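You operate a simulated robot arm through the tools that you are given. There is no shell and no other tool. Be economical: measure what you need, move in short steps, check, and stop when the job is done.

You run a simulated two-armed robot. Do the job below in one go: nothing can be reset, and whatever is moved stays where it is left.

Task
Fetch the clear cup from the top of the back cross table and set it on top of the green flat carton there. Then put the duster on the top of the back cross table away on the left half of the sill under the green blind. Then turn the black knob to 2. The order counts. Set down upright: clear cup.
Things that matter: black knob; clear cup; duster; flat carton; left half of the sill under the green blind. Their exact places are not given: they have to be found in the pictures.

The check looks at the end state, three seconds after you hand in, the way a careful person would. Anything else that was tipped, shoved, dropped, spilled or broken makes it a failure.

Robot
Two 7-joint arms with two-finger grippers on one trunk, on a base that drives. Base frame: it is fixed to the floor where the robot stands at the start and does not move with it; the origin is under the middle of the robot, x ahead of it, y to its left, z up; the surface under the hand at the start is at about z = 0.744. Units: m, degrees, N and s.
The left shoulder is at the start at [0.094, 0.216, 1.197], the right one opposite. With the tool pointing down near the work surface each hand reaches from about 0.26 to 0.86 m from the robot's upright axis, wherever it stands, measured 20 degrees to its own side. Places, roughly: black knob [0.5, 1.6, 0.8]; left half of the sill under the green blind [1.9, 4.2, 0.9]. Payload 3.43 kg a hand.
Tool frame (each hand has its own): the origin (TCP) lies between the finger pads and is the grasp point; the fingertips stand 0.02 m ahead of it; z points along the fingers, y is the line along which they close. Largest opening 0.124 m; the body of the gripper starts 0.093 m behind the TCP.
Orientation is that of the tool frame in the base frame, as a unit quaternion [x, y, z, w]. With the fingers straight down and closing along the base's y, the tool's x points along the base's -x, its y along +y and its z along -z.

Tools
- The arms move only by the tool send_rows. It takes "left_moves", "right_moves" or both (then of equal length, played together; a hand with none holds still); each is a list of rows, each a list of 3 entries, a list of its own where there are three numbers: the shift along the base's x, y, z in m, then the turn, a rotation vector about the base's x, y, z in degrees, then the closure in counts, from 0 (fully open) to 255 (shut). In form: [[[x, y, z], [rx, ry, rz], fingers], ...]. A call has 1 to 20 rows; each row is the pose to reach, as a shift and turn from the pose commanded when the call began. A row lasts 0.2 s, in which the tool goes at most 0.05 m and 8.6 degrees; a call with a longer step from one row to the next is refused whole, and so is a gripper value outside its range. A pose out of reach is approached as far as the arm can. The call stops where the force on the tool passes 40 N (or 10 N more than at its start, if that is more) or the arm is blocked; 0.2 s more then pass. The fingers move at their own pace (about 0.072 m/s each) and stop on an object; they squeeze with about 29 N. The grip force told is the motor's: it shows also when the fingers shut on nothing. Time passes only in rows, and 0.2 s behind the last, so rows that repeat a pose let the fingers close. The reply holds the time, the measured pose of the TCP, the force on the tool along the base axes, the opening and the grip force, in the units named above and with some noise, with the torque about the TCP (base axes, N m) and any sound that the robot's microphone picked up.
- Cameras (640 x 400 px; columns grow to the right, rows downward): "scene" is now at [0.2231, -0.0117, 1.343]; the picture's right is [-0.15, -0.99, 0.00], its down [-0.72, 0.11, -0.68] and it looks along [0.67, -0.10, -0.73] (base axes); focal length 257 px, centre (320, 200). "left" rides on the left gripper at [0.082, -0.014, -0.14] in its tool frame; the picture's right is [0.17, 0.99, 0.00], its down [-0.83, 0.14, -0.54] and it looks along [-0.53, 0.09, 0.84] (tool axes); focal length 243 px, centre (320, 200). "right" rides on the right gripper at [0.082, 0.014, -0.14] in its tool frame; the picture's right is [-0.17, 0.99, 0.00], its down [-0.83, -0.14, -0.54] and it looks along [-0.53, -0.09, 0.84] (tool axes); focal length 243 px, centre (320, 200).
- camera(camera): a new picture of that camera. The clock stands still meanwhile.
- move_column(by): slides the trunk up (or, below 0, down) by that many m; the arms and the scene camera ride with it, the base frame stays. It gives what a move gives, with no picture.
- steer(legs): drives the robot by 1 to 6 legs, each [ahead, left, turn to the left] in m, m and degrees, along the robot's own axes; the way and the turn of a leg run together, so that a leg with both is an arc; at most 1.5 m and 180 degrees a leg. The arms and the cameras ride along, it lands a little off, and it stops where it bumps. It gives what a move gives.
- turn_head(pan, tilt): turns the head with the scene camera to pan (to the left, within 80 degrees either way) and tilt (down, from -29 to 69), counted from straight ahead of the robot. It gives what a move gives.
- pixel_to_xyz(camera, pixels): for up to 12 pixels [column, row] of the newest picture of that camera ("zoom" is the newest enlarged one), the place [x, y, z] in the base frame of the surface seen there, good to about 0.002 m. The clock stands still meanwhile.
- inspect(camera, box): a new picture of the part [left, top, right, bottom] of that camera's present view, enlarged. The clock stands still meanwhile.
- hand_in(): hands the job in; it is judged then, once.

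Go step by step. Measure first, check grasps and placings, and put right what went wrong. The budget is 110 turns and 100 pictures, counting those below and the enlarged ones. Unless the task says otherwise, let go and move clear before handing in, and close with one line.

The tools are called after "Request:" as a command line: name --argument value ..., lists and objects as JSON in quotes. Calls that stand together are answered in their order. send_rows: Moves the arms, as the interface text tells. Its arguments: {"type":"object","properties":{"left_moves":{"type":"array","items":{"type":"array"}},"right_moves":{"type":"array","items":{"type":"array"}}},"required":[]} The other tools are called the same way: move_column (by) slides the trunk up or down; steer (legs) drives the base; turn_head (pan, tilt) turns the head that bears the scene camera; camera (camera) takes a picture; pixel_to_xyz (camera, pixels) gives the place of the surface under pixels of a picture; inspect (camera, box) takes an enlarged picture of a part of a camera's view; hand_in () hands the job in.

At the start:

```text
clock: 0.0
left_tool_pos: [0.6211, 0.2565, 0.9719]
left_ee_rot: [0.0, 1.0, 0.0, 0.0]
left_ft_force: [-0.8, 1.0, -0.4]
left_moment: [0.01, 0.02, 0.01]
left_gripper_width: 0.1242
left_gripper_force: 0.0
right_tool_pos: [0.4887, -0.2677, 1.0546]
right_ee_rot: [0.0, 1.0, 0.0, 0.0]
right_ft_force: [0.3, 0.2, -0.4]
right_moment: [0.0, 0.02, 0.01]
right_gripper_width: 0.1239
right_gripper_force: 0.1
trunk travel left (down, up): [-0.35, 0.241]
robot x, y, heading: [-0.0027, 0.0018, -0.1]
head pan, tilt: [-8.5, 47.0]
```

scene: 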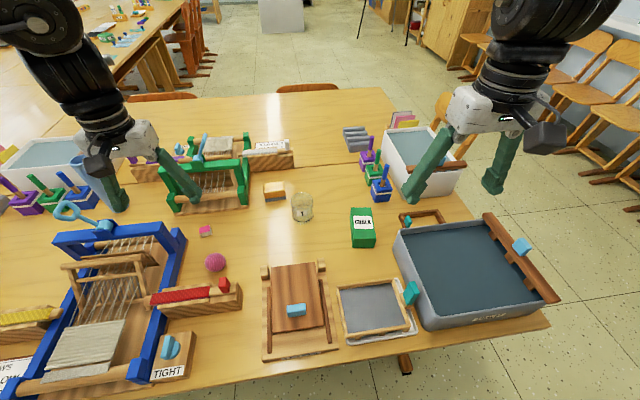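
right: 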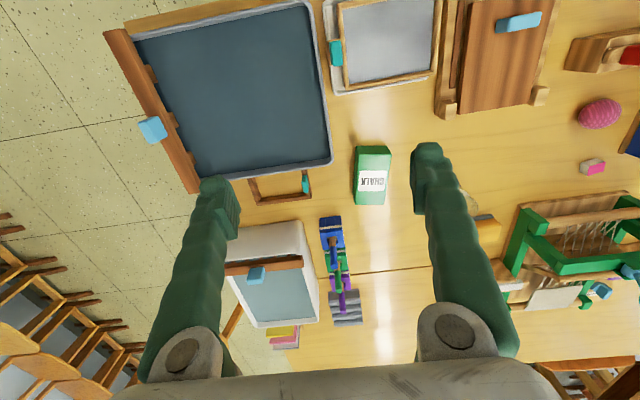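
left: 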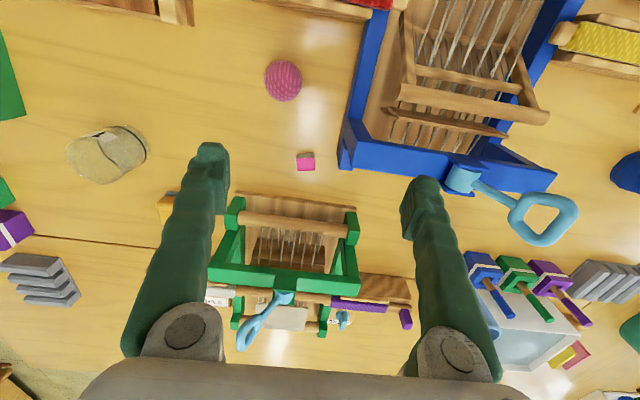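

The scene picture shows a clear cup at about (302,207), a green CHALK carton at (362,227), and a small orange/white block (possibly the duster) at (274,191). I'll zoom in and measure.

Request:
inspect --camera "scene" --box '[220, 120, 420, 260]'

Request:
pixel_to_xyz --camera "scene" --pixels '[[302, 215], [302, 196], [362, 210], [362, 222], [352, 245], [376, 246], [274, 186], [274, 197], [265, 190], [285, 190], [330, 240]]'

Request:
turn_head --pan 60 --tilt 30

Request:
camera --camera "scene"

```text
2.86 times, centred on (320, 190) of scene
```

zoom: 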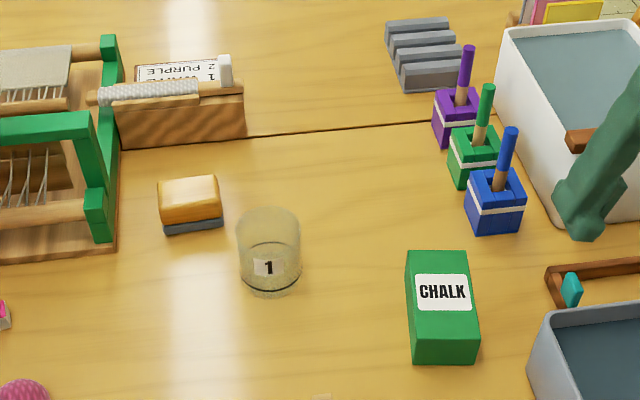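

```text
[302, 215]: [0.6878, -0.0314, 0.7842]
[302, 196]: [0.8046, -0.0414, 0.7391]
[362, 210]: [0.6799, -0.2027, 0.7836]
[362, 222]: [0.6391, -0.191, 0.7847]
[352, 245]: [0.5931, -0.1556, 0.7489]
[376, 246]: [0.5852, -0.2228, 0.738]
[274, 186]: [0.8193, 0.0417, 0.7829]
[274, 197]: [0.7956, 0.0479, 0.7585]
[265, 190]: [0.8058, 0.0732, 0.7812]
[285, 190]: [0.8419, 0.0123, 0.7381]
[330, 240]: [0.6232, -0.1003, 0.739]
```

```text
clock: 1.4
left_tool_pos: [0.621, 0.2544, 0.972]
left_ee_rot: [0.0, 1.0, 0.0, 0.0]
left_ft_force: [0.5, -0.4, 0.2]
left_moment: [-0.01, -0.01, 0.0]
left_gripper_width: 0.1242
left_gripper_force: 0.2
right_tool_pos: [0.489, -0.269, 1.0529]
right_ee_rot: [0.0, 1.0, 0.0, -0.001]
right_ft_force: [0.2, 0.2, 0.2]
right_moment: [-0.03, -0.01, -0.01]
right_gripper_width: 0.1238
right_gripper_force: 0.1
trunk travel left (down, up): [-0.35, 0.241]
robot x, y, heading: [-0.0, 0.0, 0.2]
head pan, tilt: [60.0, 30.0]
```

```text
95 pictures are left
```

scene: 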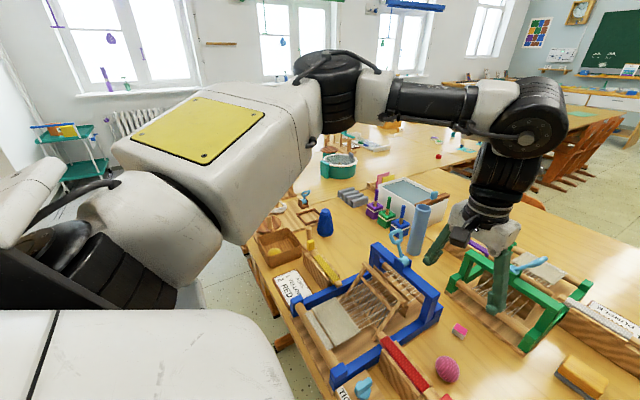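

The cup, carton and eraser are measured on the near table. I'll look around for the blinds, the sill and the knob.

Request:
turn_head --pan 70 --tilt 0

Request:
camera --camera "scene"

Request:
turn_head --pan 25 --tilt 15

Request:
camera --camera "scene"

Request:
turn_head --pan -30 --tilt 20

Request:
camera --camera "scene"

```text
clock: 2.4
left_tool_pos: [0.6204, 0.257, 0.9724]
left_ee_rot: [0.0, 1.0, 0.0, 0.0]
left_ft_force: [-0.2, 0.1, -0.6]
left_moment: [0.0, 0.01, 0.04]
left_gripper_width: 0.1244
left_gripper_force: 0.0
right_tool_pos: [0.4898, -0.2695, 1.0525]
right_ee_rot: [-0.001, 1.0, 0.0, -0.001]
right_ft_force: [-0.6, 0.5, 0.5]
right_moment: [-0.02, 0.0, 0.03]
right_gripper_width: 0.1239
right_gripper_force: 0.0
trunk travel left (down, up): [-0.35, 0.241]
robot x, y, heading: [-0.0004, -0.0017, 0.1]
head pan, tilt: [70.0, 0.0]
```

```text
94 pictures are left
```

scene: 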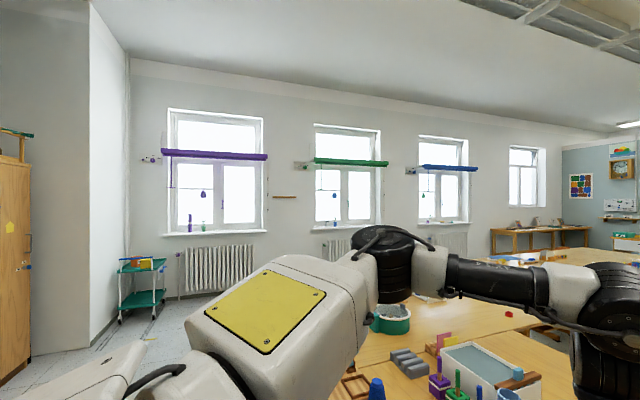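

```text
clock: 3.5
left_tool_pos: [0.621, 0.2549, 0.9732]
left_ee_rot: [0.0, 1.0, 0.0, 0.0]
left_ft_force: [-0.1, -0.3, -0.6]
left_moment: [0.02, -0.02, 0.02]
left_gripper_width: 0.124
left_gripper_force: 0.1
right_tool_pos: [0.4896, -0.2704, 1.0546]
right_ee_rot: [0.0, 1.0, 0.0, 0.0]
right_ft_force: [-1.1, 0.5, 0.0]
right_moment: [0.01, 0.04, -0.01]
right_gripper_width: 0.1237
right_gripper_force: 0.1
trunk travel left (down, up): [-0.35, 0.241]
robot x, y, heading: [0.0034, -0.002, 0.0]
head pan, tilt: [25.0, 15.0]
```

```text
93 pictures are left
```

scene: 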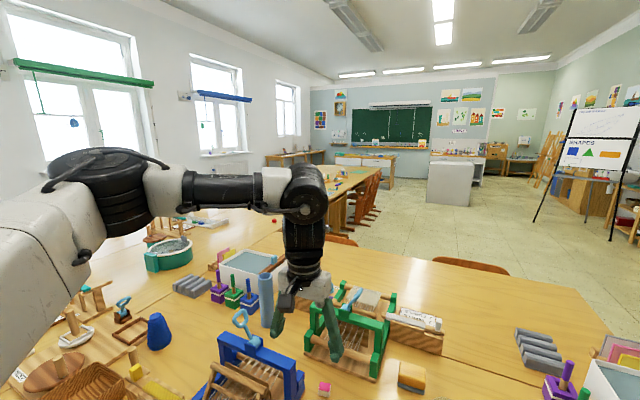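

```text
clock: 4.7
left_tool_pos: [0.6197, 0.2572, 0.9727]
left_ee_rot: [0.0, 1.0, 0.0, 0.0]
left_ft_force: [-0.3, 0.1, -0.2]
left_moment: [0.0, 0.0, 0.01]
left_gripper_width: 0.1241
left_gripper_force: 0.0
right_tool_pos: [0.4894, -0.27, 1.0536]
right_ee_rot: [0.001, 1.0, -0.001, 0.0]
right_ft_force: [-0.2, -0.9, 0.0]
right_moment: [-0.01, 0.0, 0.0]
right_gripper_width: 0.1241
right_gripper_force: 0.1
trunk travel left (down, up): [-0.35, 0.241]
robot x, y, heading: [0.0039, 0.0018, -0.1]
head pan, tilt: [-30.0, 20.0]
```

```text
92 pictures are left
```

scene: 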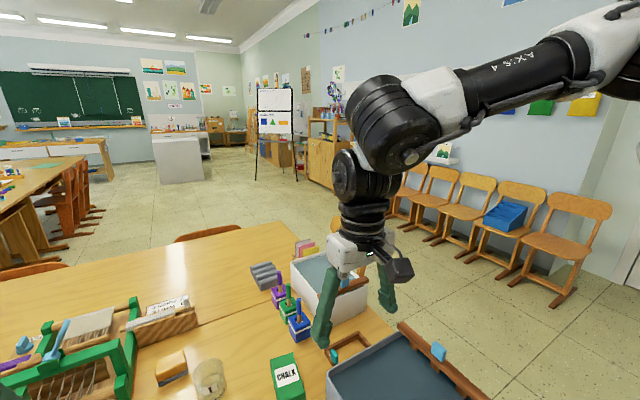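

The near table carries the cup, the CHALK carton and the eraser; the green-blind window is far left. I'll look down at the near table to size the cup.

Request:
turn_head --pan -3 --tilt 50

Request:
inspect --camera "scene" --box '[260, 110, 420, 210]'

```text
clock: 5.7
left_tool_pos: [0.6201, 0.2569, 0.9734]
left_ee_rot: [-0.001, 1.0, 0.0, 0.0]
left_ft_force: [0.4, 0.3, -0.4]
left_moment: [0.06, 0.01, -0.01]
left_gripper_width: 0.1241
left_gripper_force: 0.1
right_tool_pos: [0.4896, -0.2703, 1.053]
right_ee_rot: [0.0, 1.0, 0.0, 0.0]
right_ft_force: [0.1, -0.5, -0.3]
right_moment: [0.02, 0.01, 0.02]
right_gripper_width: 0.1238
right_gripper_force: 0.1
trunk travel left (down, up): [-0.35, 0.241]
robot x, y, heading: [-0.002, -0.0012, -0.1]
head pan, tilt: [-3.0, 50.0]
```

```text
4.00 times, centred on (340, 160) of scene
```

zoom: 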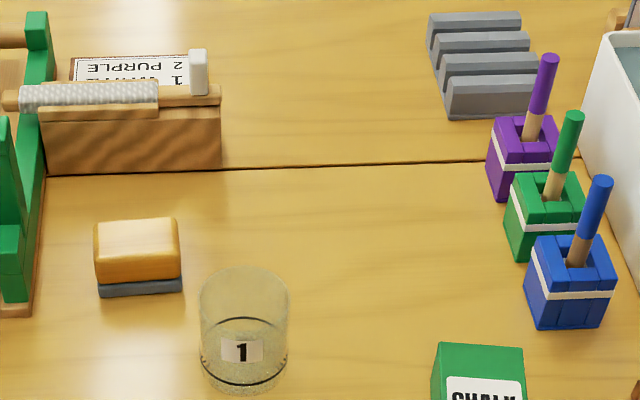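

Request:
pixel_to_xyz --camera "zoom" --pixels '[[243, 385], [245, 352], [202, 300], [287, 300], [245, 270], [245, 295], [196, 385], [137, 235], [96, 270], [178, 270], [110, 290], [160, 290]]'

```text
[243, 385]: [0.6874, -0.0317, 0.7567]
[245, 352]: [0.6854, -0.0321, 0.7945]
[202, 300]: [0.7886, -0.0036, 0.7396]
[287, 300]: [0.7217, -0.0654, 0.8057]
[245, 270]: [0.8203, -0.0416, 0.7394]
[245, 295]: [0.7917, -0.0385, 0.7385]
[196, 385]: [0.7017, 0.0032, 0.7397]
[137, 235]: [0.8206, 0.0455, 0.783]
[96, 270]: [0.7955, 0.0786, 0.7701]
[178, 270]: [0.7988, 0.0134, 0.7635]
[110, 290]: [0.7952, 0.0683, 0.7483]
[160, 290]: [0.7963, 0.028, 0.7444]
```

The cup is centred near (0.719, −0.033) with radius about 0.033 and its top near 0.81; the eraser block is at about (0.818, 0.046). I'll bring the right hand over the cup.

Request:
send_rows --right_moves '[[[0.03, 0.03, 0], [0, 0, 0], 0], [[0.06, 0.06, 0], [0, 0, 0], 0], [[0.09, 0.09, 0], [0, 0, 0], 0], [[0.12, 0.12, 0], [0, 0, 0], 0], [[0.15, 0.15, -0.01], [0, 0, 0], 0], [[0.18, 0.18, -0.03], [0, 0, 0], 0], [[0.205, 0.21, -0.06], [0, 0, 0], 0], [[0.23, 0.237, -0.09], [0, 0, 0], 0], [[0.23, 0.237, -0.13], [0, 0, 0], 0], [[0.23, 0.237, -0.13], [0, 0, 0], 0]]'

Request:
camera --camera "right"

Request:
camera --camera "scene"

```text
clock: 7.9
left_tool_pos: [0.6219, 0.2549, 0.9723]
left_ee_rot: [0.0, 1.0, 0.0, 0.001]
left_ft_force: [-0.4, -0.3, 1.0]
left_moment: [-0.01, 0.06, 0.01]
left_gripper_width: 0.124
left_gripper_force: 0.1
right_tool_pos: [0.602, -0.2625, 0.947]
right_ee_rot: [0.0, 1.0, 0.0, 0.001]
right_ft_force: [-0.1, -0.1, 0.3]
right_moment: [0.03, 0.04, 0.0]
right_gripper_width: 0.124
right_gripper_force: 0.0
right hand out of reach, approached as far as the arm can: row 2, 3, 4, 5, 6, 7, 8, 9, 10
trunk travel left (down, up): [-0.35, 0.241]
robot x, y, heading: [0.002, 0.0035, -0.1]
head pan, tilt: [-3.0, 50.0]
```

```text
90 pictures are left
```

right: 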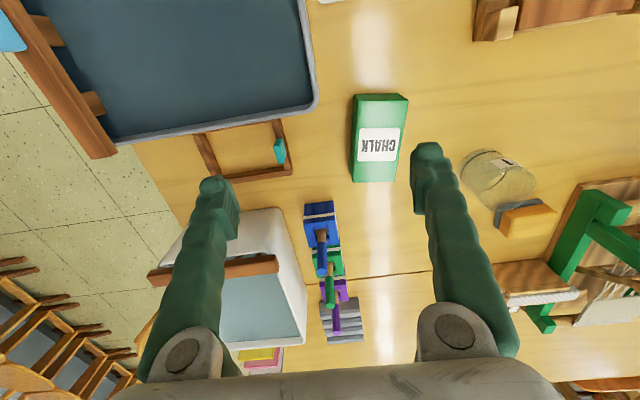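

```text
89 pictures are left
```

scene: 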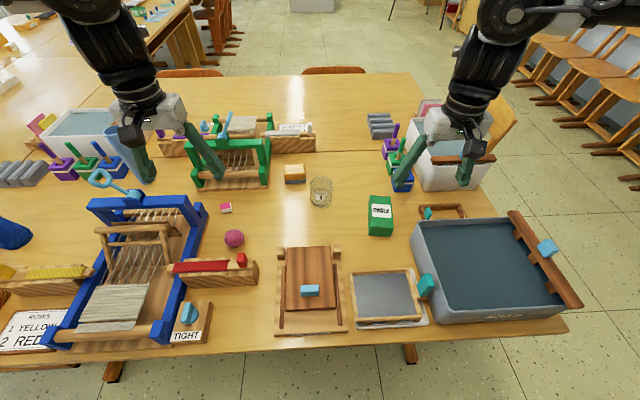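

The right hand cannot reach that far across (it stuck at y=−0.26), so I'll raise both hands and shift the base about 0.22 m to the left.

Request:
send_rows --left_moves '[[[0, 0, 0.04], [0, 0, 0], 0], [[0, 0, 0.08], [0, 0, 0], 0], [[0, 0, 0.1], [0, 0, 0], 0]]' --right_moves '[[[0, 0, 0.04], [0, 0, 0], 0], [[0, 0, 0.08], [0, 0, 0], 0], [[0, 0, 0.08], [0, 0, 0], 0]]'

Request:
steer --legs '[[0, 0.22, 0]]'

Request:
camera --camera "right"

```text
clock: 8.7
left_tool_pos: [0.6212, 0.2553, 1.0722]
left_ee_rot: [0.0, 1.0, 0.0, 0.0]
left_ft_force: [-0.1, -0.4, -0.4]
left_moment: [0.01, 0.01, 0.0]
left_gripper_width: 0.1241
left_gripper_force: 0.0
right_tool_pos: [0.5922, -0.2721, 1.0212]
right_ee_rot: [0.001, 1.0, 0.002, 0.001]
right_ft_force: [0.4, 0.3, -0.7]
right_moment: [0.02, 0.02, -0.01]
right_gripper_width: 0.1242
right_gripper_force: 0.1
right hand out of reach, approached as far as the arm can: row 1, 2, 3
trunk travel left (down, up): [-0.35, 0.241]
robot x, y, heading: [-0.0007, 0.0003, 0.3]
head pan, tilt: [-3.0, 50.0]
```

```text
clock: 12.2
left_tool_pos: [0.6213, 0.4722, 1.0714]
left_ee_rot: [-0.001, 1.0, 0.0, 0.0]
left_ft_force: [-0.1, -0.5, -0.5]
left_moment: [0.01, 0.01, 0.01]
left_gripper_width: 0.1238
left_gripper_force: 0.1
right_tool_pos: [0.5925, -0.0563, 1.0224]
right_ee_rot: [0.001, 1.0, 0.002, 0.002]
right_ft_force: [0.3, -0.1, -0.4]
right_moment: [-0.02, -0.04, -0.01]
right_gripper_width: 0.1241
right_gripper_force: 0.0
trunk travel left (down, up): [-0.35, 0.241]
robot x, y, heading: [0.0001, 0.2172, 0.1]
head pan, tilt: [-3.0, 50.0]
```

```text
88 pictures are left
```

right: 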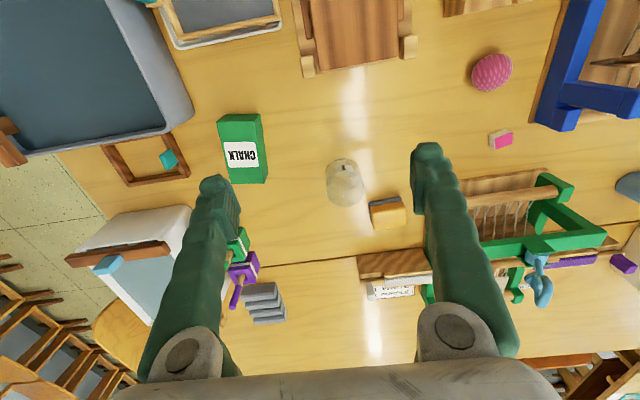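

The base moved 0.217 m, so the cup now sits ahead of the right hand. I'll move toward it at constant height and see where the hand lands.

Request:
send_rows --right_moves '[[[0.04, 0.01, 0], [0, 0, 0], 0], [[0.08, 0.02, 0], [0, 0, 0], 0], [[0.127, 0.023, 0], [0, 0, 0], 0], [[0.127, 0.023, 0], [0, 0, 0], 0]]'

```text
clock: 13.2
left_tool_pos: [0.6203, 0.4717, 1.0721]
left_ee_rot: [0.001, 1.0, 0.0, 0.0]
left_ft_force: [-1.0, -0.7, -0.6]
left_moment: [-0.02, -0.04, -0.04]
left_gripper_width: 0.1237
left_gripper_force: 0.0
right_tool_pos: [0.6342, -0.0927, 0.9965]
right_ee_rot: [0.001, 1.0, 0.004, 0.005]
right_ft_force: [-0.8, 0.3, -0.6]
right_moment: [0.0, -0.04, 0.01]
right_gripper_width: 0.1238
right_gripper_force: 0.1
right hand out of reach, approached as far as the arm can: row 1, 2, 3, 4
trunk travel left (down, up): [-0.35, 0.241]
robot x, y, heading: [-0.0004, 0.2195, 0.1]
head pan, tilt: [-3.0, 50.0]
```

The hand is still "out of reach", so the commanded pose evidently carried over as the far target (≈0.846, 0.21). I'll step the command back to the cup's place at constant height.

Request:
send_rows --right_moves '[[[-0.02, -0.04, 0], [0, 0, 0], 0], [[-0.04, -0.08, 0], [0, 0, 0], 0], [[-0.06, -0.12, 0], [0, 0, 0], 0], [[-0.08, -0.16, 0], [0, 0, 0], 0], [[-0.1, -0.2, 0], [0, 0, 0], 0], [[-0.127, -0.24, 0], [0, 0, 0], 0], [[-0.127, -0.24, 0], [0, 0, 0], 0]]'

Request:
camera --camera "right"

```text
clock: 14.8
left_tool_pos: [0.6213, 0.4727, 1.0709]
left_ee_rot: [0.0, 1.0, 0.0, 0.0]
left_ft_force: [0.0, -0.2, -0.8]
left_moment: [-0.02, 0.03, 0.02]
left_gripper_width: 0.124
left_gripper_force: 0.1
right_tool_pos: [0.5106, -0.3299, 0.9996]
right_ee_rot: [0.001, 1.0, 0.003, 0.002]
right_ft_force: [-0.2, -0.9, 0.3]
right_moment: [-0.05, 0.01, 0.0]
right_gripper_width: 0.1237
right_gripper_force: 0.1
trunk travel left (down, up): [-0.35, 0.241]
robot x, y, heading: [-0.0008, 0.2171, 0.2]
head pan, tilt: [-3.0, 50.0]
```

```text
87 pictures are left
```

right: 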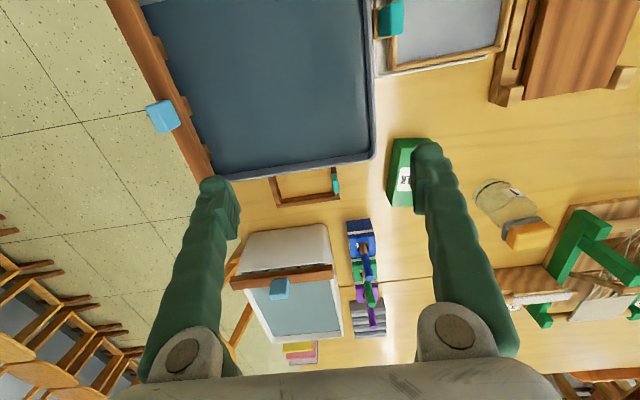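

The command actually clips to the measured pose. I'll test forward reach at a more outboard y.

Request:
send_rows --right_moves '[[[0.04, 0.02, 0], [0, 0, 0], 0], [[0.08, 0.04, 0], [0, 0, 0], 0], [[0.12, 0.06, 0], [0, 0, 0], 0], [[0.16, 0.07, 0], [0, 0, 0], 0], [[0.2, 0.08, 0], [0, 0, 0], 0], [[0.21, 0.1, 0], [0, 0, 0], 0], [[0.21, 0.14, 0], [0, 0, 0], 0], [[0.21, 0.18, 0], [0, 0, 0], 0], [[0.21, 0.22, 0], [0, 0, 0], 0], [[0.21, 0.26, 0], [0, 0, 0], 0], [[0.21, 0.297, 0], [0, 0, 0], 0], [[0.21, 0.297, 0], [0, 0, 0], 0]]'

```text
clock: 17.4
left_tool_pos: [0.6212, 0.4723, 1.0705]
left_ee_rot: [0.001, 1.0, -0.001, 0.0]
left_ft_force: [0.2, 0.1, -0.5]
left_moment: [-0.02, -0.02, -0.03]
left_gripper_width: 0.1238
left_gripper_force: 0.1
right_tool_pos: [0.6468, -0.1004, 0.9788]
right_ee_rot: [0.001, 1.0, 0.004, 0.004]
right_ft_force: [-0.1, 0.1, 0.0]
right_moment: [0.02, -0.02, -0.01]
right_gripper_width: 0.1241
right_gripper_force: 0.0
right hand out of reach, approached as far as the arm can: row 5, 6, 7, 8, 9, 10, 11, 12
trunk travel left (down, up): [-0.35, 0.241]
robot x, y, heading: [-0.0002, 0.2166, 0.2]
head pan, tilt: [-3.0, 50.0]
```

The hand sank as it stretched, so reach is better lower relative to the shoulder. I'll raise the trunk 0.12 and then go forward and lower.

Request:
move_column --by 0.12

Request:
send_rows --right_moves '[[[0.0, 0.0, -0.05], [0, 0, 0], 0], [[0.0, 0.0, -0.1], [0, 0, 0], 0], [[0.0, 0.0, -0.15], [0, 0, 0], 0], [[0.0, 0.0, -0.175], [0, 0, 0], 0], [[0.035, 0.03, -0.175], [0, 0, 0], 0], [[0.072, 0.067, -0.175], [0, 0, 0], 0], [[0.072, 0.067, -0.175], [0, 0, 0], 0]]'

Request:
camera --camera "right"

```text
clock: 18.9
left_tool_pos: [0.62, 0.4718, 1.1905]
left_ee_rot: [0.001, 1.0, 0.0, -0.001]
left_ft_force: [-0.6, 0.1, -0.3]
left_moment: [-0.02, -0.01, 0.0]
left_gripper_width: 0.1242
left_gripper_force: 0.0
right_tool_pos: [0.6481, -0.1049, 1.1654]
right_ee_rot: [0.001, 0.998, 0.004, 0.062]
right_ft_force: [0.1, 0.4, 0.2]
right_moment: [-0.02, 0.01, 0.01]
right_gripper_width: 0.1242
right_gripper_force: 0.0
trunk travel left (down, up): [-0.47, 0.121]
robot x, y, heading: [0.0009, 0.2195, -0.2]
head pan, tilt: [-3.0, 50.0]
```

```text
refused: row 6 steps farther than a row can; nothing moved
```

```text
86 pictures are left
```

right: 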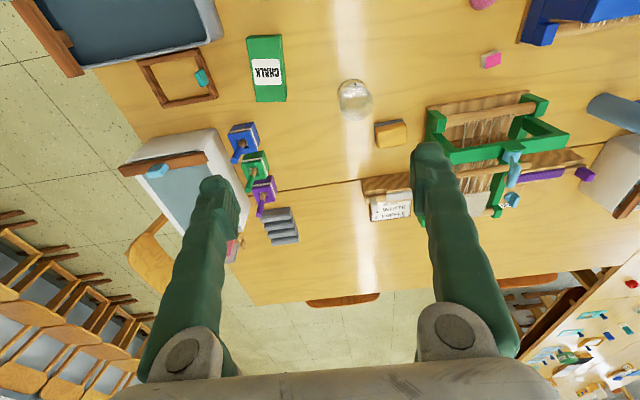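

The tool tilted about 7° during the lift. I'll lower, level it, and move over the cup in smaller rows.

Request:
send_rows --right_moves '[[[0.0, 0.0, -0.05], [0, 0, 0], 0], [[0.0, 0.0, -0.1], [0, 0, 0], 0], [[0.0, 0.0, -0.15], [0, 0, 0], 0], [[0.0, 0.0, -0.19], [0, 0, 0], 0], [[0.0, 0.0, -0.22], [0, 0, 0], 0], [[0.025, 0.025, -0.24], [0, 0, 0], 0], [[0.05, 0.05, -0.25], [0, 0, 0], 0], [[0.071, 0.072, -0.25], [0, 0, 0], 0], [[0.071, 0.072, -0.25], [0, 0, 0], 0]]'

Request:
camera --camera "right"

```text
clock: 20.9
left_tool_pos: [0.6209, 0.4711, 1.191]
left_ee_rot: [0.001, 1.0, 0.0, 0.0]
left_ft_force: [0.2, -0.7, -0.9]
left_moment: [0.03, 0.01, 0.02]
left_gripper_width: 0.1241
left_gripper_force: 0.0
right_tool_pos: [0.6654, -0.0906, 0.9349]
right_ee_rot: [0.001, 0.998, 0.004, 0.063]
right_ft_force: [0.1, -0.4, -0.4]
right_moment: [-0.04, -0.01, -0.01]
right_gripper_width: 0.1242
right_gripper_force: 0.0
right hand out of reach, approached as far as the arm can: row 6, 7, 8, 9
trunk travel left (down, up): [-0.47, 0.121]
robot x, y, heading: [0.0005, 0.2177, 0.0]
head pan, tilt: [-3.0, 50.0]
```

```text
85 pictures are left
```

right: 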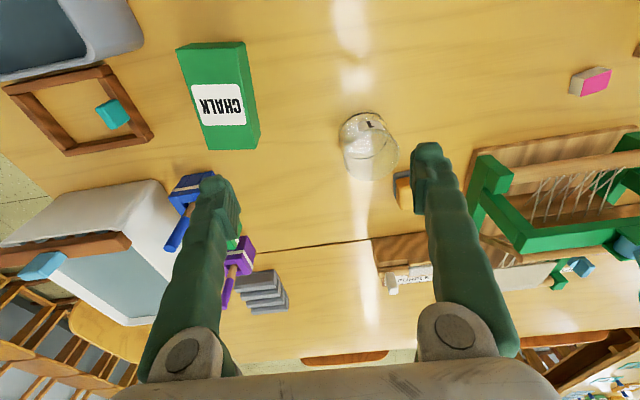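

The right hand is limited again at (0.665, −0.09), most likely by a joint limit rather than stretch. I'll retract slightly, yaw the tool 40° and level it, and try again.

Request:
send_rows --right_moves '[[[-0.04, -0.02, 0], [0, 0, 0], 0], [[-0.06, -0.04, 0], [0, 3, 6], 0], [[-0.06, -0.04, 0], [0, 5, 14], 0], [[-0.06, -0.04, 0], [0, 7, 22], 0], [[-0.06, -0.04, 0], [0, 7, 30], 0], [[-0.03, -0.01, 0], [0, 7, 38], 0], [[0.0, 0.0, 0], [0, 7, 45], 0], [[0.02, 0.02, 0], [0, 7, 45], 0], [[0.04, 0.04, 0], [0, 7, 45], 0], [[0.054, 0.057, 0], [0, 7, 45], 0], [[0.054, 0.057, 0], [0, 7, 45], 0]]'

```text
clock: 23.3
left_tool_pos: [0.6198, 0.4718, 1.1915]
left_ee_rot: [0.0, 1.0, 0.0, 0.001]
left_ft_force: [0.4, 0.5, 0.1]
left_moment: [0.02, -0.02, -0.03]
left_gripper_width: 0.1242
left_gripper_force: 0.1
right_tool_pos: [0.6342, -0.0933, 0.9573]
right_ee_rot: [-0.381, 0.924, 0.028, -0.002]
right_ft_force: [0.4, 0.3, 0.4]
right_moment: [-0.06, 0.01, 0.0]
right_gripper_width: 0.124
right_gripper_force: 0.0
right hand out of reach, approached as far as the arm can: row 7, 8, 9, 10, 11
trunk travel left (down, up): [-0.47, 0.121]
robot x, y, heading: [0.002, 0.2182, 0.1]
head pan, tilt: [-3.0, 50.0]
```

That yaw made it slightly worse. I'll check the arm configuration in the scene picture.

Request:
turn_head --pan -25 --tilt 35

Request:
camera --camera "scene"

```text
clock: 24.1
left_tool_pos: [0.6215, 0.4721, 1.1914]
left_ee_rot: [0.001, 1.0, 0.0, 0.0]
left_ft_force: [-0.3, 0.6, -0.6]
left_moment: [0.01, 0.0, 0.06]
left_gripper_width: 0.1241
left_gripper_force: 0.1
right_tool_pos: [0.6361, -0.0932, 0.956]
right_ee_rot: [-0.382, 0.924, 0.029, -0.001]
right_ft_force: [-0.5, -0.2, 0.8]
right_moment: [0.0, 0.02, -0.01]
right_gripper_width: 0.1241
right_gripper_force: 0.1
trunk travel left (down, up): [-0.47, 0.121]
robot x, y, heading: [0.0007, 0.2177, 0.2]
head pan, tilt: [-25.0, 35.0]
```

```text
84 pictures are left
```

scene: 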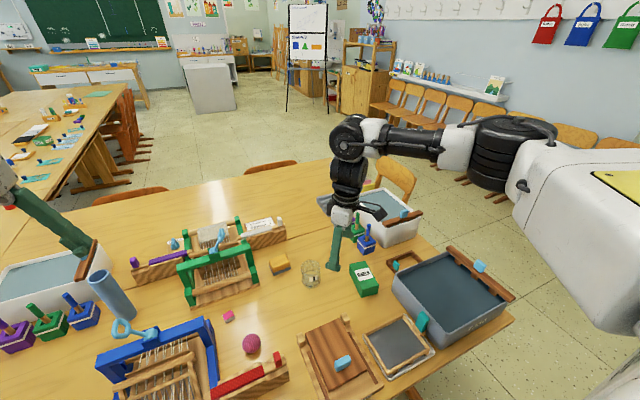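

The limit looks angular (about 25° inboard), while outboard it reaches to 0.82 m. I'll draw the hand back outboard, undo the yaw, and turn the robot about 18° left.

Request:
send_rows --right_moves '[[[-0.03, -0.03, 0.0], [0, 0, -8], 0], [[-0.06, -0.06, 0.02], [0, 0, -16], 0], [[-0.09, -0.09, 0.04], [0, 0, -24], 0], [[-0.1, -0.12, 0.06], [0, 0, -32], 0], [[-0.1, -0.15, 0.06], [0, 0, -40], 0], [[-0.1, -0.15, 0.06], [0, 0, -45], 0]]'

Request:
steer --legs '[[0, 0, 18]]'

```text
clock: 25.5
left_tool_pos: [0.6204, 0.4731, 1.1912]
left_ee_rot: [0.0, 1.0, 0.0, 0.0]
left_ft_force: [-0.1, -0.5, 0.3]
left_moment: [-0.03, -0.02, -0.02]
left_gripper_width: 0.1241
left_gripper_force: 0.1
right_tool_pos: [0.531, -0.2449, 1.0176]
right_ee_rot: [0.002, 1.0, 0.027, 0.008]
right_ft_force: [0.1, 0.4, 0.5]
right_moment: [-0.03, -0.03, 0.01]
right_gripper_width: 0.1241
right_gripper_force: 0.0
trunk travel left (down, up): [-0.47, 0.121]
robot x, y, heading: [0.0001, 0.2186, -0.2]
head pan, tilt: [-25.0, 35.0]
```

```text
clock: 27.2
left_tool_pos: [0.5144, 0.646, 1.192]
left_ee_rot: [-0.152, 0.988, 0.0, 0.0]
left_ft_force: [-0.3, 0.1, -0.2]
left_moment: [0.01, 0.0, 0.03]
left_gripper_width: 0.1239
left_gripper_force: 0.0
right_tool_pos: [0.6448, -0.0639, 1.0171]
right_ee_rot: [-0.151, 0.988, 0.027, 0.003]
right_ft_force: [0.5, 0.1, -0.6]
right_moment: [-0.02, 0.0, 0.0]
right_gripper_width: 0.1238
right_gripper_force: 0.0
trunk travel left (down, up): [-0.47, 0.121]
robot x, y, heading: [-0.0004, 0.2187, 17.4]
head pan, tilt: [-25.0, 35.0]
```

The turn worked and the hand is now at (0.645, −0.064, 1.017), tilted about 3°. I'll level it, go over the cup and come down to about 0.9.

Request:
send_rows --right_moves '[[[0.025, 0.01, 0], [-1.5, 0, 0], 0], [[0.05, 0.02, 0], [-3.1, 0, 0], 0], [[0.074, 0.031, 0], [-3.1, 0, 0], 0], [[0.074, 0.031, -0.04], [-3.1, 0, 0], 0], [[0.074, 0.031, -0.08], [-3.1, 0, 0], 0], [[0.074, 0.031, -0.117], [-3.1, 0, 0], 0], [[0.074, 0.031, -0.117], [-3.1, 0, 0], 0]]'

Request:
camera --camera "right"

Request:
camera --camera "scene"

```text
clock: 28.8
left_tool_pos: [0.5138, 0.6462, 1.1918]
left_ee_rot: [-0.152, 0.988, 0.001, 0.0]
left_ft_force: [-0.9, -0.2, -0.6]
left_moment: [0.0, 0.02, 0.0]
left_gripper_width: 0.1238
left_gripper_force: 0.0
right_tool_pos: [0.7184, -0.0326, 0.9006]
right_ee_rot: [-0.151, 0.988, 0.001, 0.0]
right_ft_force: [-0.2, 0.1, -0.1]
right_moment: [0.01, -0.04, -0.02]
right_gripper_width: 0.124
right_gripper_force: 0.0
trunk travel left (down, up): [-0.47, 0.121]
robot x, y, heading: [0.0042, 0.2158, 17.4]
head pan, tilt: [-25.0, 35.0]
```

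```text
83 pictures are left
```

right: 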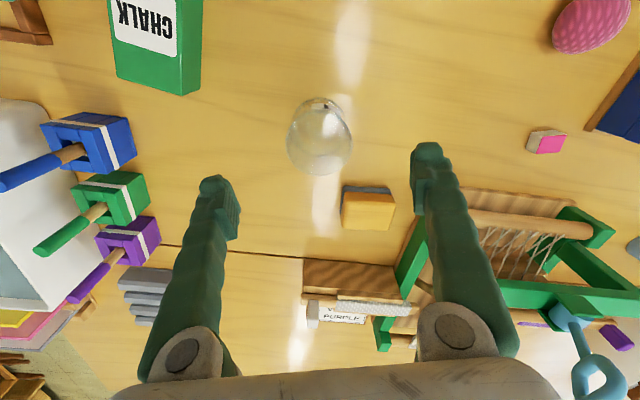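

```text
82 pictures are left
```

scene: 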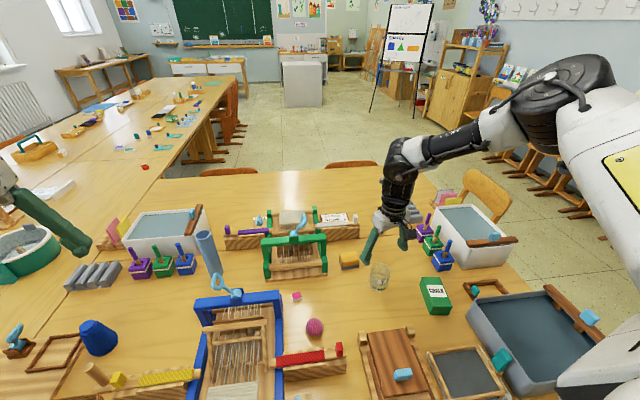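

The hand is at (0.718, −0.033, 0.90) with the cup centred between the fingers. I'll lower to 0.785 and close.

Request:
send_rows --right_moves '[[[0, 0, -0.04], [0, 0, 0], 0], [[0, 0, -0.08], [0, 0, 0], 0], [[0, 0, -0.115], [0, 0, 0], 0], [[0, 0, -0.115], [0, 0, 0], 60], [[0, 0, -0.115], [0, 0, 0], 120], [[0, 0, -0.115], [0, 0, 0], 180], [[0, 0, -0.115], [0, 0, 0], 220], [[0, 0, -0.115], [0, 0, 0], 220]]'

Request:
camera --camera "right"

```text
clock: 30.6
left_tool_pos: [0.5149, 0.6476, 1.1917]
left_ee_rot: [-0.151, 0.989, 0.0, 0.0]
left_ft_force: [-0.3, 0.4, -1.1]
left_moment: [0.0, 0.0, 0.0]
left_gripper_width: 0.1239
left_gripper_force: 0.0
right_tool_pos: [0.7195, -0.0337, 0.7858]
right_ee_rot: [-0.15, 0.989, 0.001, 0.0]
right_ft_force: [0.2, 0.6, -0.4]
right_moment: [0.01, 0.02, -0.03]
right_gripper_width: 0.063
right_gripper_force: 28.6
trunk travel left (down, up): [-0.47, 0.121]
robot x, y, heading: [-0.0061, 0.2159, 17.5]
head pan, tilt: [-25.0, 35.0]
```

```text
81 pictures are left
```

right: 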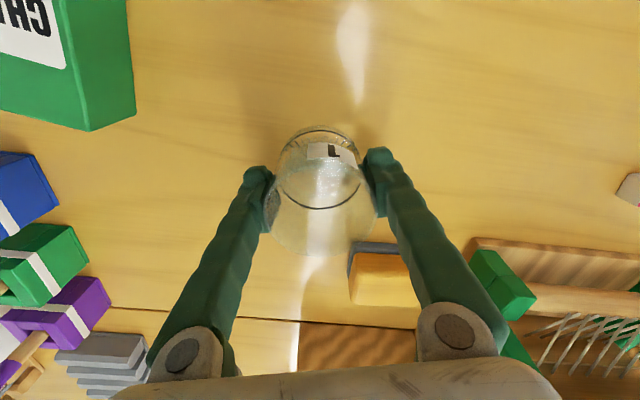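

The cup is gripped at 0.063 m. I'll lift it and measure the carton's corners.

Request:
send_rows --right_moves '[[[0, 0, 0.03], [0, 0, 0], 220], [[0, 0, 0.07], [0, 0, 0], 220], [[0, 0, 0.1], [0, 0, 0], 220], [[0, 0, 0.1], [0, 0, 0], 220]]'

Request:
inspect --camera "scene" --box '[340, 220, 500, 320]'

```text
clock: 31.6
left_tool_pos: [0.5153, 0.6461, 1.1906]
left_ee_rot: [-0.153, 0.988, 0.0, 0.001]
left_ft_force: [0.0, -0.1, 0.0]
left_moment: [0.0, 0.01, 0.0]
left_gripper_width: 0.1242
left_gripper_force: 0.0
right_tool_pos: [0.7181, -0.0324, 0.8844]
right_ee_rot: [-0.151, 0.989, 0.001, -0.001]
right_ft_force: [0.0, 0.6, 0.1]
right_moment: [0.0, -0.01, 0.01]
right_gripper_width: 0.0629
right_gripper_force: 28.8
trunk travel left (down, up): [-0.47, 0.121]
robot x, y, heading: [-0.0008, 0.2148, 17.5]
head pan, tilt: [-25.0, 35.0]
```

```text
4.00 times, centred on (420, 270) of scene
```

zoom: 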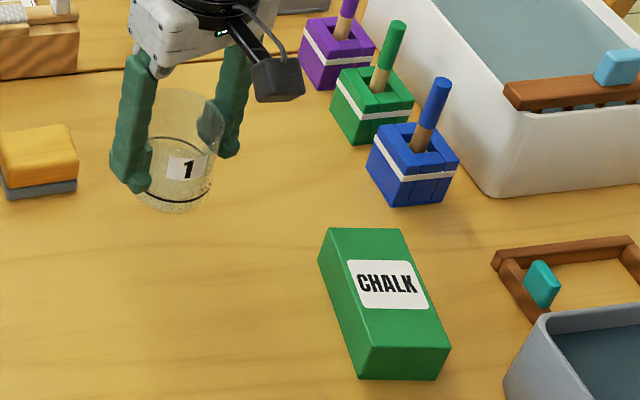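

Request:
pixel_to_xyz --camera "zoom" --pixels '[[331, 231], [402, 231], [446, 347], [362, 348], [388, 285], [372, 185], [458, 165], [410, 203], [436, 82], [408, 130]]'

```text
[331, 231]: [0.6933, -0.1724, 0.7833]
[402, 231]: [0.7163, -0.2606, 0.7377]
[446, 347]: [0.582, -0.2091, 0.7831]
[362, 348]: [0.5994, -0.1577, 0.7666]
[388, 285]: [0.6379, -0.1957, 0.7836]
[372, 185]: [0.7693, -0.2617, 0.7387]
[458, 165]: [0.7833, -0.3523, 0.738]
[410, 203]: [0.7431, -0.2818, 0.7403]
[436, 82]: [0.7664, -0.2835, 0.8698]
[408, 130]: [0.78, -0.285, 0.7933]
```

The carton top is centred at about (0.637, −0.193) at z=0.783, so the TCP should end near z=0.831. I'll carry the cup over and lower it.

Request:
send_rows --right_moves '[[[-0.02, -0.04, 0], [0, 0, 0], 220], [[-0.04, -0.08, 0], [0, 0, 0], 220], [[-0.06, -0.12, 0], [0, 0, 0], 220], [[-0.081, -0.16, 0], [0, 0, 0], 220], [[-0.081, -0.16, 0], [0, 0, 0], 220], [[-0.081, -0.16, -0.025], [0, 0, 0], 220], [[-0.081, -0.16, -0.042], [0, 0, 0], 220], [[-0.081, -0.16, -0.047], [0, 0, 0], 220], [[-0.081, -0.16, -0.05], [0, 0, 0], 220], [[-0.081, -0.16, -0.05], [0, 0, 0], 220]]'

Request:
inspect --camera "scene" --box '[340, 220, 500, 320]'

Request:
camera --camera "right"

```text
clock: 33.8
left_tool_pos: [0.5156, 0.6471, 1.192]
left_ee_rot: [-0.151, 0.988, -0.001, 0.0]
left_ft_force: [0.1, 0.1, 0.4]
left_moment: [0.01, 0.0, 0.03]
left_gripper_width: 0.1239
left_gripper_force: 0.0
right_tool_pos: [0.6372, -0.1928, 0.8352]
right_ee_rot: [-0.15, 0.989, 0.0, 0.0]
right_ft_force: [0.4, 0.2, 0.6]
right_moment: [0.0, -0.01, 0.0]
right_gripper_width: 0.0628
right_gripper_force: 29.0
trunk travel left (down, up): [-0.47, 0.121]
robot x, y, heading: [0.0021, 0.215, 17.5]
head pan, tilt: [-25.0, 35.0]
```

```text
4.00 times, centred on (420, 270) of scene
```

zoom: 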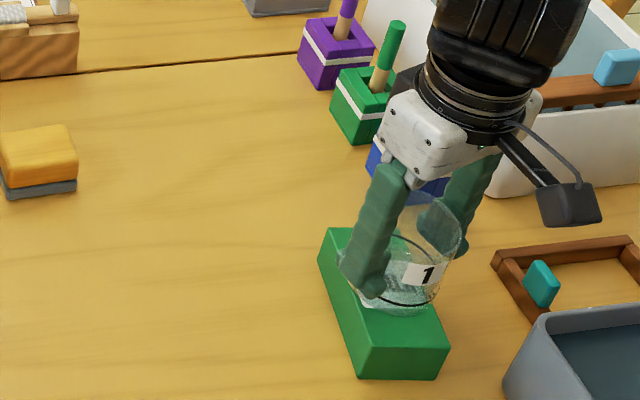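

```text
78 pictures are left
```

right: 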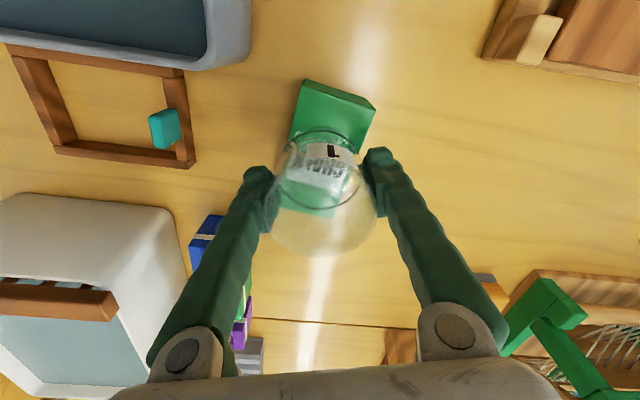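

The cup looks centred with no contact force yet at z=0.835. I'll lower in 1–2 mm steps until it touches.

Request:
send_rows --right_moves '[[[0, 0, -0.002], [0, 0, 0], 220], [[0, 0, -0.004], [0, 0, 0], 220], [[0, 0, -0.005], [0, 0, 0], 220], [[0, 0, -0.005], [0, 0, 0], 220]]'

```text
clock: 34.8
left_tool_pos: [0.5144, 0.6478, 1.1919]
left_ee_rot: [-0.151, 0.988, 0.0, 0.001]
left_ft_force: [0.4, -0.8, 1.0]
left_moment: [0.01, -0.02, -0.03]
left_gripper_width: 0.1238
left_gripper_force: 0.1
right_tool_pos: [0.6376, -0.1936, 0.832]
right_ee_rot: [-0.151, 0.989, 0.0, 0.001]
right_ft_force: [-0.8, -0.6, 9.7]
right_moment: [-0.02, 0.04, -0.05]
right_gripper_width: 0.0626
right_gripper_force: 29.2
trunk travel left (down, up): [-0.47, 0.121]
robot x, y, heading: [-0.0022, 0.2159, 17.6]
head pan, tilt: [-25.0, 35.0]
```

Contact at 9.7 N, so the cup is resting on the carton. I'll open slowly and lift straight up.

Request:
send_rows --right_moves '[[[0, 0, 0.001], [0, 0, 0], 150], [[0, 0, 0.001], [0, 0, 0], 80], [[0, 0, 0.001], [0, 0, 0], 0], [[0, 0, 0.001], [0, 0, 0], 0], [[0, 0, 0.001], [0, 0, 0], 0], [[0, 0, 0.03], [0, 0, 0], 0], [[0, 0, 0.07], [0, 0, 0], 0], [[0, 0, 0.12], [0, 0, 0], 0], [[0, 0, 0.16], [0, 0, 0], 0], [[0, 0, 0.2], [0, 0, 0], 0]]'

Request:
inspect --camera "scene" --box '[320, 200, 520, 325]'

```text
clock: 37.0
left_tool_pos: [0.5131, 0.6481, 1.1918]
left_ee_rot: [-0.152, 0.988, 0.001, 0.001]
left_ft_force: [0.3, -0.1, 0.2]
left_moment: [0.0, -0.01, 0.03]
left_gripper_width: 0.1239
left_gripper_force: 0.0
right_tool_pos: [0.6367, -0.1913, 1.0324]
right_ee_rot: [-0.15, 0.989, 0.001, -0.001]
right_ft_force: [-0.7, 1.3, 0.4]
right_moment: [0.0, -0.02, 0.02]
right_gripper_width: 0.1241
right_gripper_force: 0.0
trunk travel left (down, up): [-0.47, 0.121]
robot x, y, heading: [-0.0013, 0.2142, 17.7]
head pan, tilt: [-25.0, 35.0]
```

```text
3.20 times, centred on (420, 262) of scene
```

zoom: 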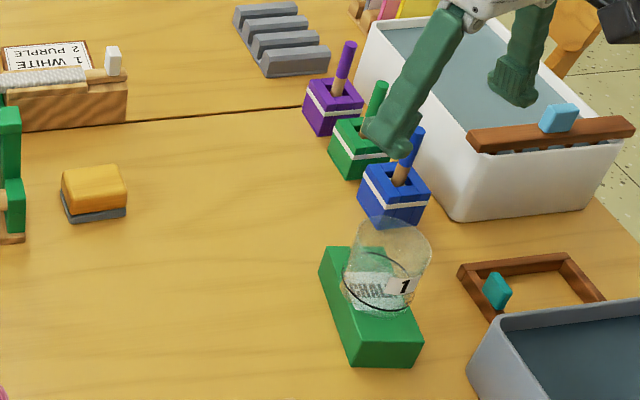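

The cup stands upright on the carton. Next is the duster at about (0.818, 0.046); I'll measure its neighbours (green loom post, white rail).

Request:
inspect --camera "scene" --box '[260, 190, 400, 290]'

```text
4.00 times, centred on (330, 240) of scene
```

zoom: 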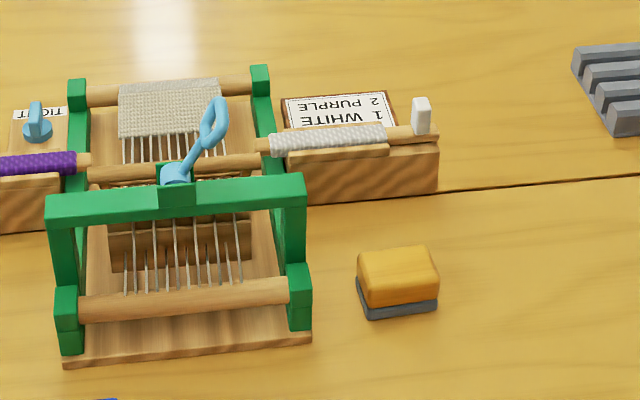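

Request:
pixel_to_xyz --camera "zoom" --pixels '[[300, 290], [300, 200], [295, 180], [310, 338], [398, 260], [360, 262], [430, 262], [372, 310], [435, 300], [435, 200], [420, 100], [395, 248]]'

```text
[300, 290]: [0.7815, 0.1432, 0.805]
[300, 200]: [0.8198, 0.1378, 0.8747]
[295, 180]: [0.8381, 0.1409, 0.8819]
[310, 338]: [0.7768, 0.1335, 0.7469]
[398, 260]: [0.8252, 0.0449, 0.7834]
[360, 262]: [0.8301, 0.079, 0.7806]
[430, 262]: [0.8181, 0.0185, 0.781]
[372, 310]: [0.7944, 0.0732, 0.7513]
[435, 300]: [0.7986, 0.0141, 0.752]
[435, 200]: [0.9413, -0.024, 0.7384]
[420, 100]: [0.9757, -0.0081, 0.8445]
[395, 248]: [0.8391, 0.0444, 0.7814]
```

The loom's side is at y≥0.134 with top z=0.88, and the duster spans x 0.795–0.845, y 0.013–0.079. I'll move above it with a partial opening, yawed to match.

Request:
send_rows --right_moves '[[[0.025, 0.04, 0], [0, 0, -3], 60], [[0.05, 0.08, -0.01], [0, 0, -6], 60], [[0.075, 0.12, -0.03], [0, 0, -9], 60], [[0.1, 0.155, -0.05], [0, 0, -13], 60], [[0.12, 0.18, -0.08], [0, 0, -13.5], 60], [[0.145, 0.21, -0.1], [0, 0, -13.5], 60], [[0.165, 0.23, -0.13], [0, 0, -13.5], 60], [[0.183, 0.237, -0.15], [0, 0, -13.5], 60], [[0.183, 0.237, -0.15], [0, 0, -13.5], 60]]'

Request:
camera --camera "right"

```text
refused: row 3 steps farther than a row can; nothing moved
```

```text
75 pictures are left
```

right: 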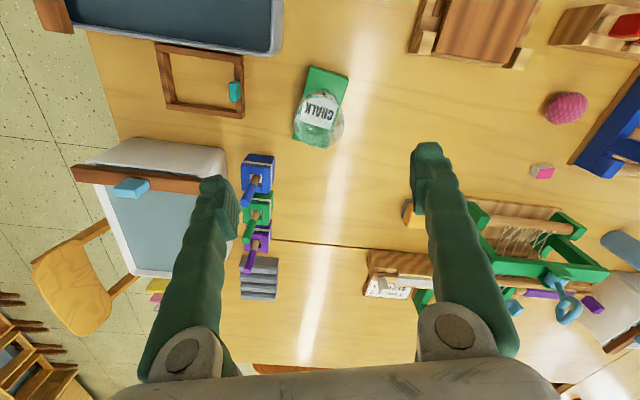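

The call was refused for step size. I'll use finer rows.

Request:
send_rows --right_moves '[[[0.02, 0.035, 0], [0, 0, -3], 60], [[0.04, 0.07, 0], [0, 0, -6], 60], [[0.06, 0.105, -0.01], [0, 0, -9], 60], [[0.08, 0.135, -0.03], [0, 0, -12], 60], [[0.1, 0.165, -0.05], [0, 0, -13.5], 60], [[0.12, 0.19, -0.075], [0, 0, -13.5], 60], [[0.14, 0.21, -0.1], [0, 0, -13.5], 60], [[0.16, 0.225, -0.13], [0, 0, -13.5], 60], [[0.183, 0.237, -0.15], [0, 0, -13.5], 60], [[0.183, 0.237, -0.15], [0, 0, -13.5], 60]]'

Request:
camera --camera "right"

```text
clock: 39.2
left_tool_pos: [0.5152, 0.6451, 1.1918]
left_ee_rot: [-0.151, 0.989, 0.001, 0.0]
left_ft_force: [-0.1, -0.1, 0.0]
left_moment: [0.0, -0.02, 0.0]
left_gripper_width: 0.1242
left_gripper_force: 0.0
right_tool_pos: [0.7718, 0.0176, 0.8984]
right_ee_rot: [-0.034, 0.999, 0.002, 0.001]
right_ft_force: [-0.2, 0.5, 0.0]
right_moment: [0.04, 0.04, 0.01]
right_gripper_width: 0.0947
right_gripper_force: 0.1
right hand out of reach, approached as far as the arm can: row 7, 8, 9, 10
trunk travel left (down, up): [-0.47, 0.121]
robot x, y, heading: [-0.0001, 0.216, 17.5]
head pan, tilt: [-25.0, 35.0]
```

```text
74 pictures are left
```

right: 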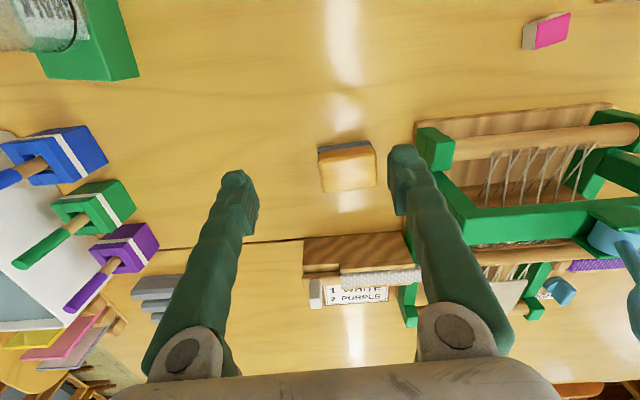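

The hand is 5 cm short at (0.772, 0.018). I'll check the gap between the base and the table by looking steeply down.

Request:
turn_head --pan -15 --tilt 69

Request:
camera --camera "scene"

```text
clock: 40.2
left_tool_pos: [0.5159, 0.647, 1.192]
left_ee_rot: [-0.152, 0.988, -0.001, 0.0]
left_ft_force: [0.4, -0.2, -0.1]
left_moment: [-0.02, -0.03, 0.0]
left_gripper_width: 0.124
left_gripper_force: 0.0
right_tool_pos: [0.7706, 0.0178, 0.899]
right_ee_rot: [-0.033, 0.999, 0.003, 0.002]
right_ft_force: [-0.6, 0.8, -1.4]
right_moment: [0.02, 0.02, 0.0]
right_gripper_width: 0.095
right_gripper_force: 0.1
trunk travel left (down, up): [-0.47, 0.121]
robot x, y, heading: [0.0005, 0.2182, 17.4]
head pan, tilt: [-15.0, 68.8]
```

```text
73 pictures are left
```

scene: 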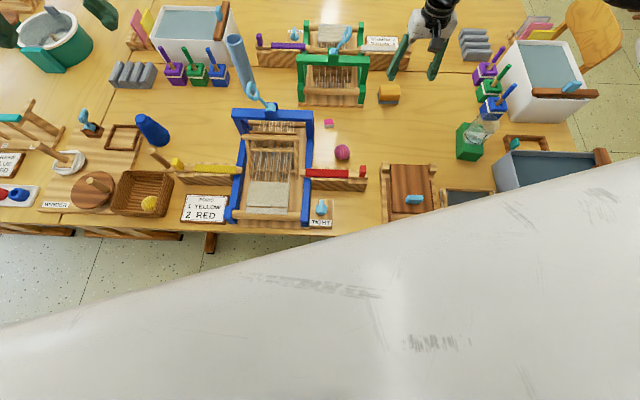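

Request:
pixel_to_xyz --camera "scene" --pixels '[[180, 228], [100, 226], [300, 228], [100, 300], [200, 280], [320, 290], [600, 380], [100, 380], [75, 190], [100, 178], [60, 198]]'

```text
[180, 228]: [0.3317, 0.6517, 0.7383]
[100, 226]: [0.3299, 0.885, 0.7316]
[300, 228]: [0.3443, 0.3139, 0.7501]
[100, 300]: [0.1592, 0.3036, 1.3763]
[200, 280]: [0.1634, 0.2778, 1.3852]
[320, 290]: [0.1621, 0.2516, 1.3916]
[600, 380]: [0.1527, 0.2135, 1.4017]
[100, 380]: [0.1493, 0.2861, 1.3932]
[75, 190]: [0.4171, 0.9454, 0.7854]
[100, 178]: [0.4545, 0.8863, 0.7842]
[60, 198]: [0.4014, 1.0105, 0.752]
```

The table edge is at x≈0.33, so I'd rather not drive closer. I'll tilt the fingers 20° forward about the closing axis to gain reach and move above the duster.

Request:
send_rows --right_moves '[[[-0.01, 0.0, 0.02], [0, -7, 0], 60], [[-0.01, 0.0, 0.02], [0, -14, 0], 60], [[0.0, 0.01, 0.02], [0, -20, 0], 60], [[0.01, 0.028, 0.01], [0, -20, 0], 60], [[0.03, 0.028, 0], [0, -20, 0], 60], [[0.045, 0.028, -0.01], [0, -20, 0], 60], [[0.045, 0.028, -0.02], [0, -20, 0], 60], [[0.045, 0.028, -0.02], [0, -20, 0], 60]]'

Request:
camera --camera "right"

```text
clock: 42.0
left_tool_pos: [0.5147, 0.6463, 1.1906]
left_ee_rot: [-0.152, 0.988, 0.0, 0.0]
left_ft_force: [0.5, 0.0, -0.3]
left_moment: [-0.04, 0.0, -0.03]
left_gripper_width: 0.124
left_gripper_force: 0.1
right_tool_pos: [0.8161, 0.0424, 0.8795]
right_ee_rot: [-0.034, 0.984, -0.005, 0.173]
right_ft_force: [0.7, -0.1, -1.2]
right_moment: [0.04, 0.01, -0.01]
right_gripper_width: 0.095
right_gripper_force: 0.0
trunk travel left (down, up): [-0.47, 0.121]
robot x, y, heading: [0.002, 0.2176, 17.7]
head pan, tilt: [-15.0, 68.8]
```

```text
72 pictures are left
```

right: 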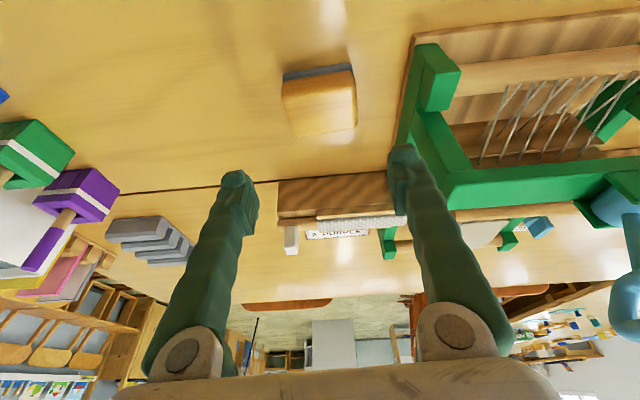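

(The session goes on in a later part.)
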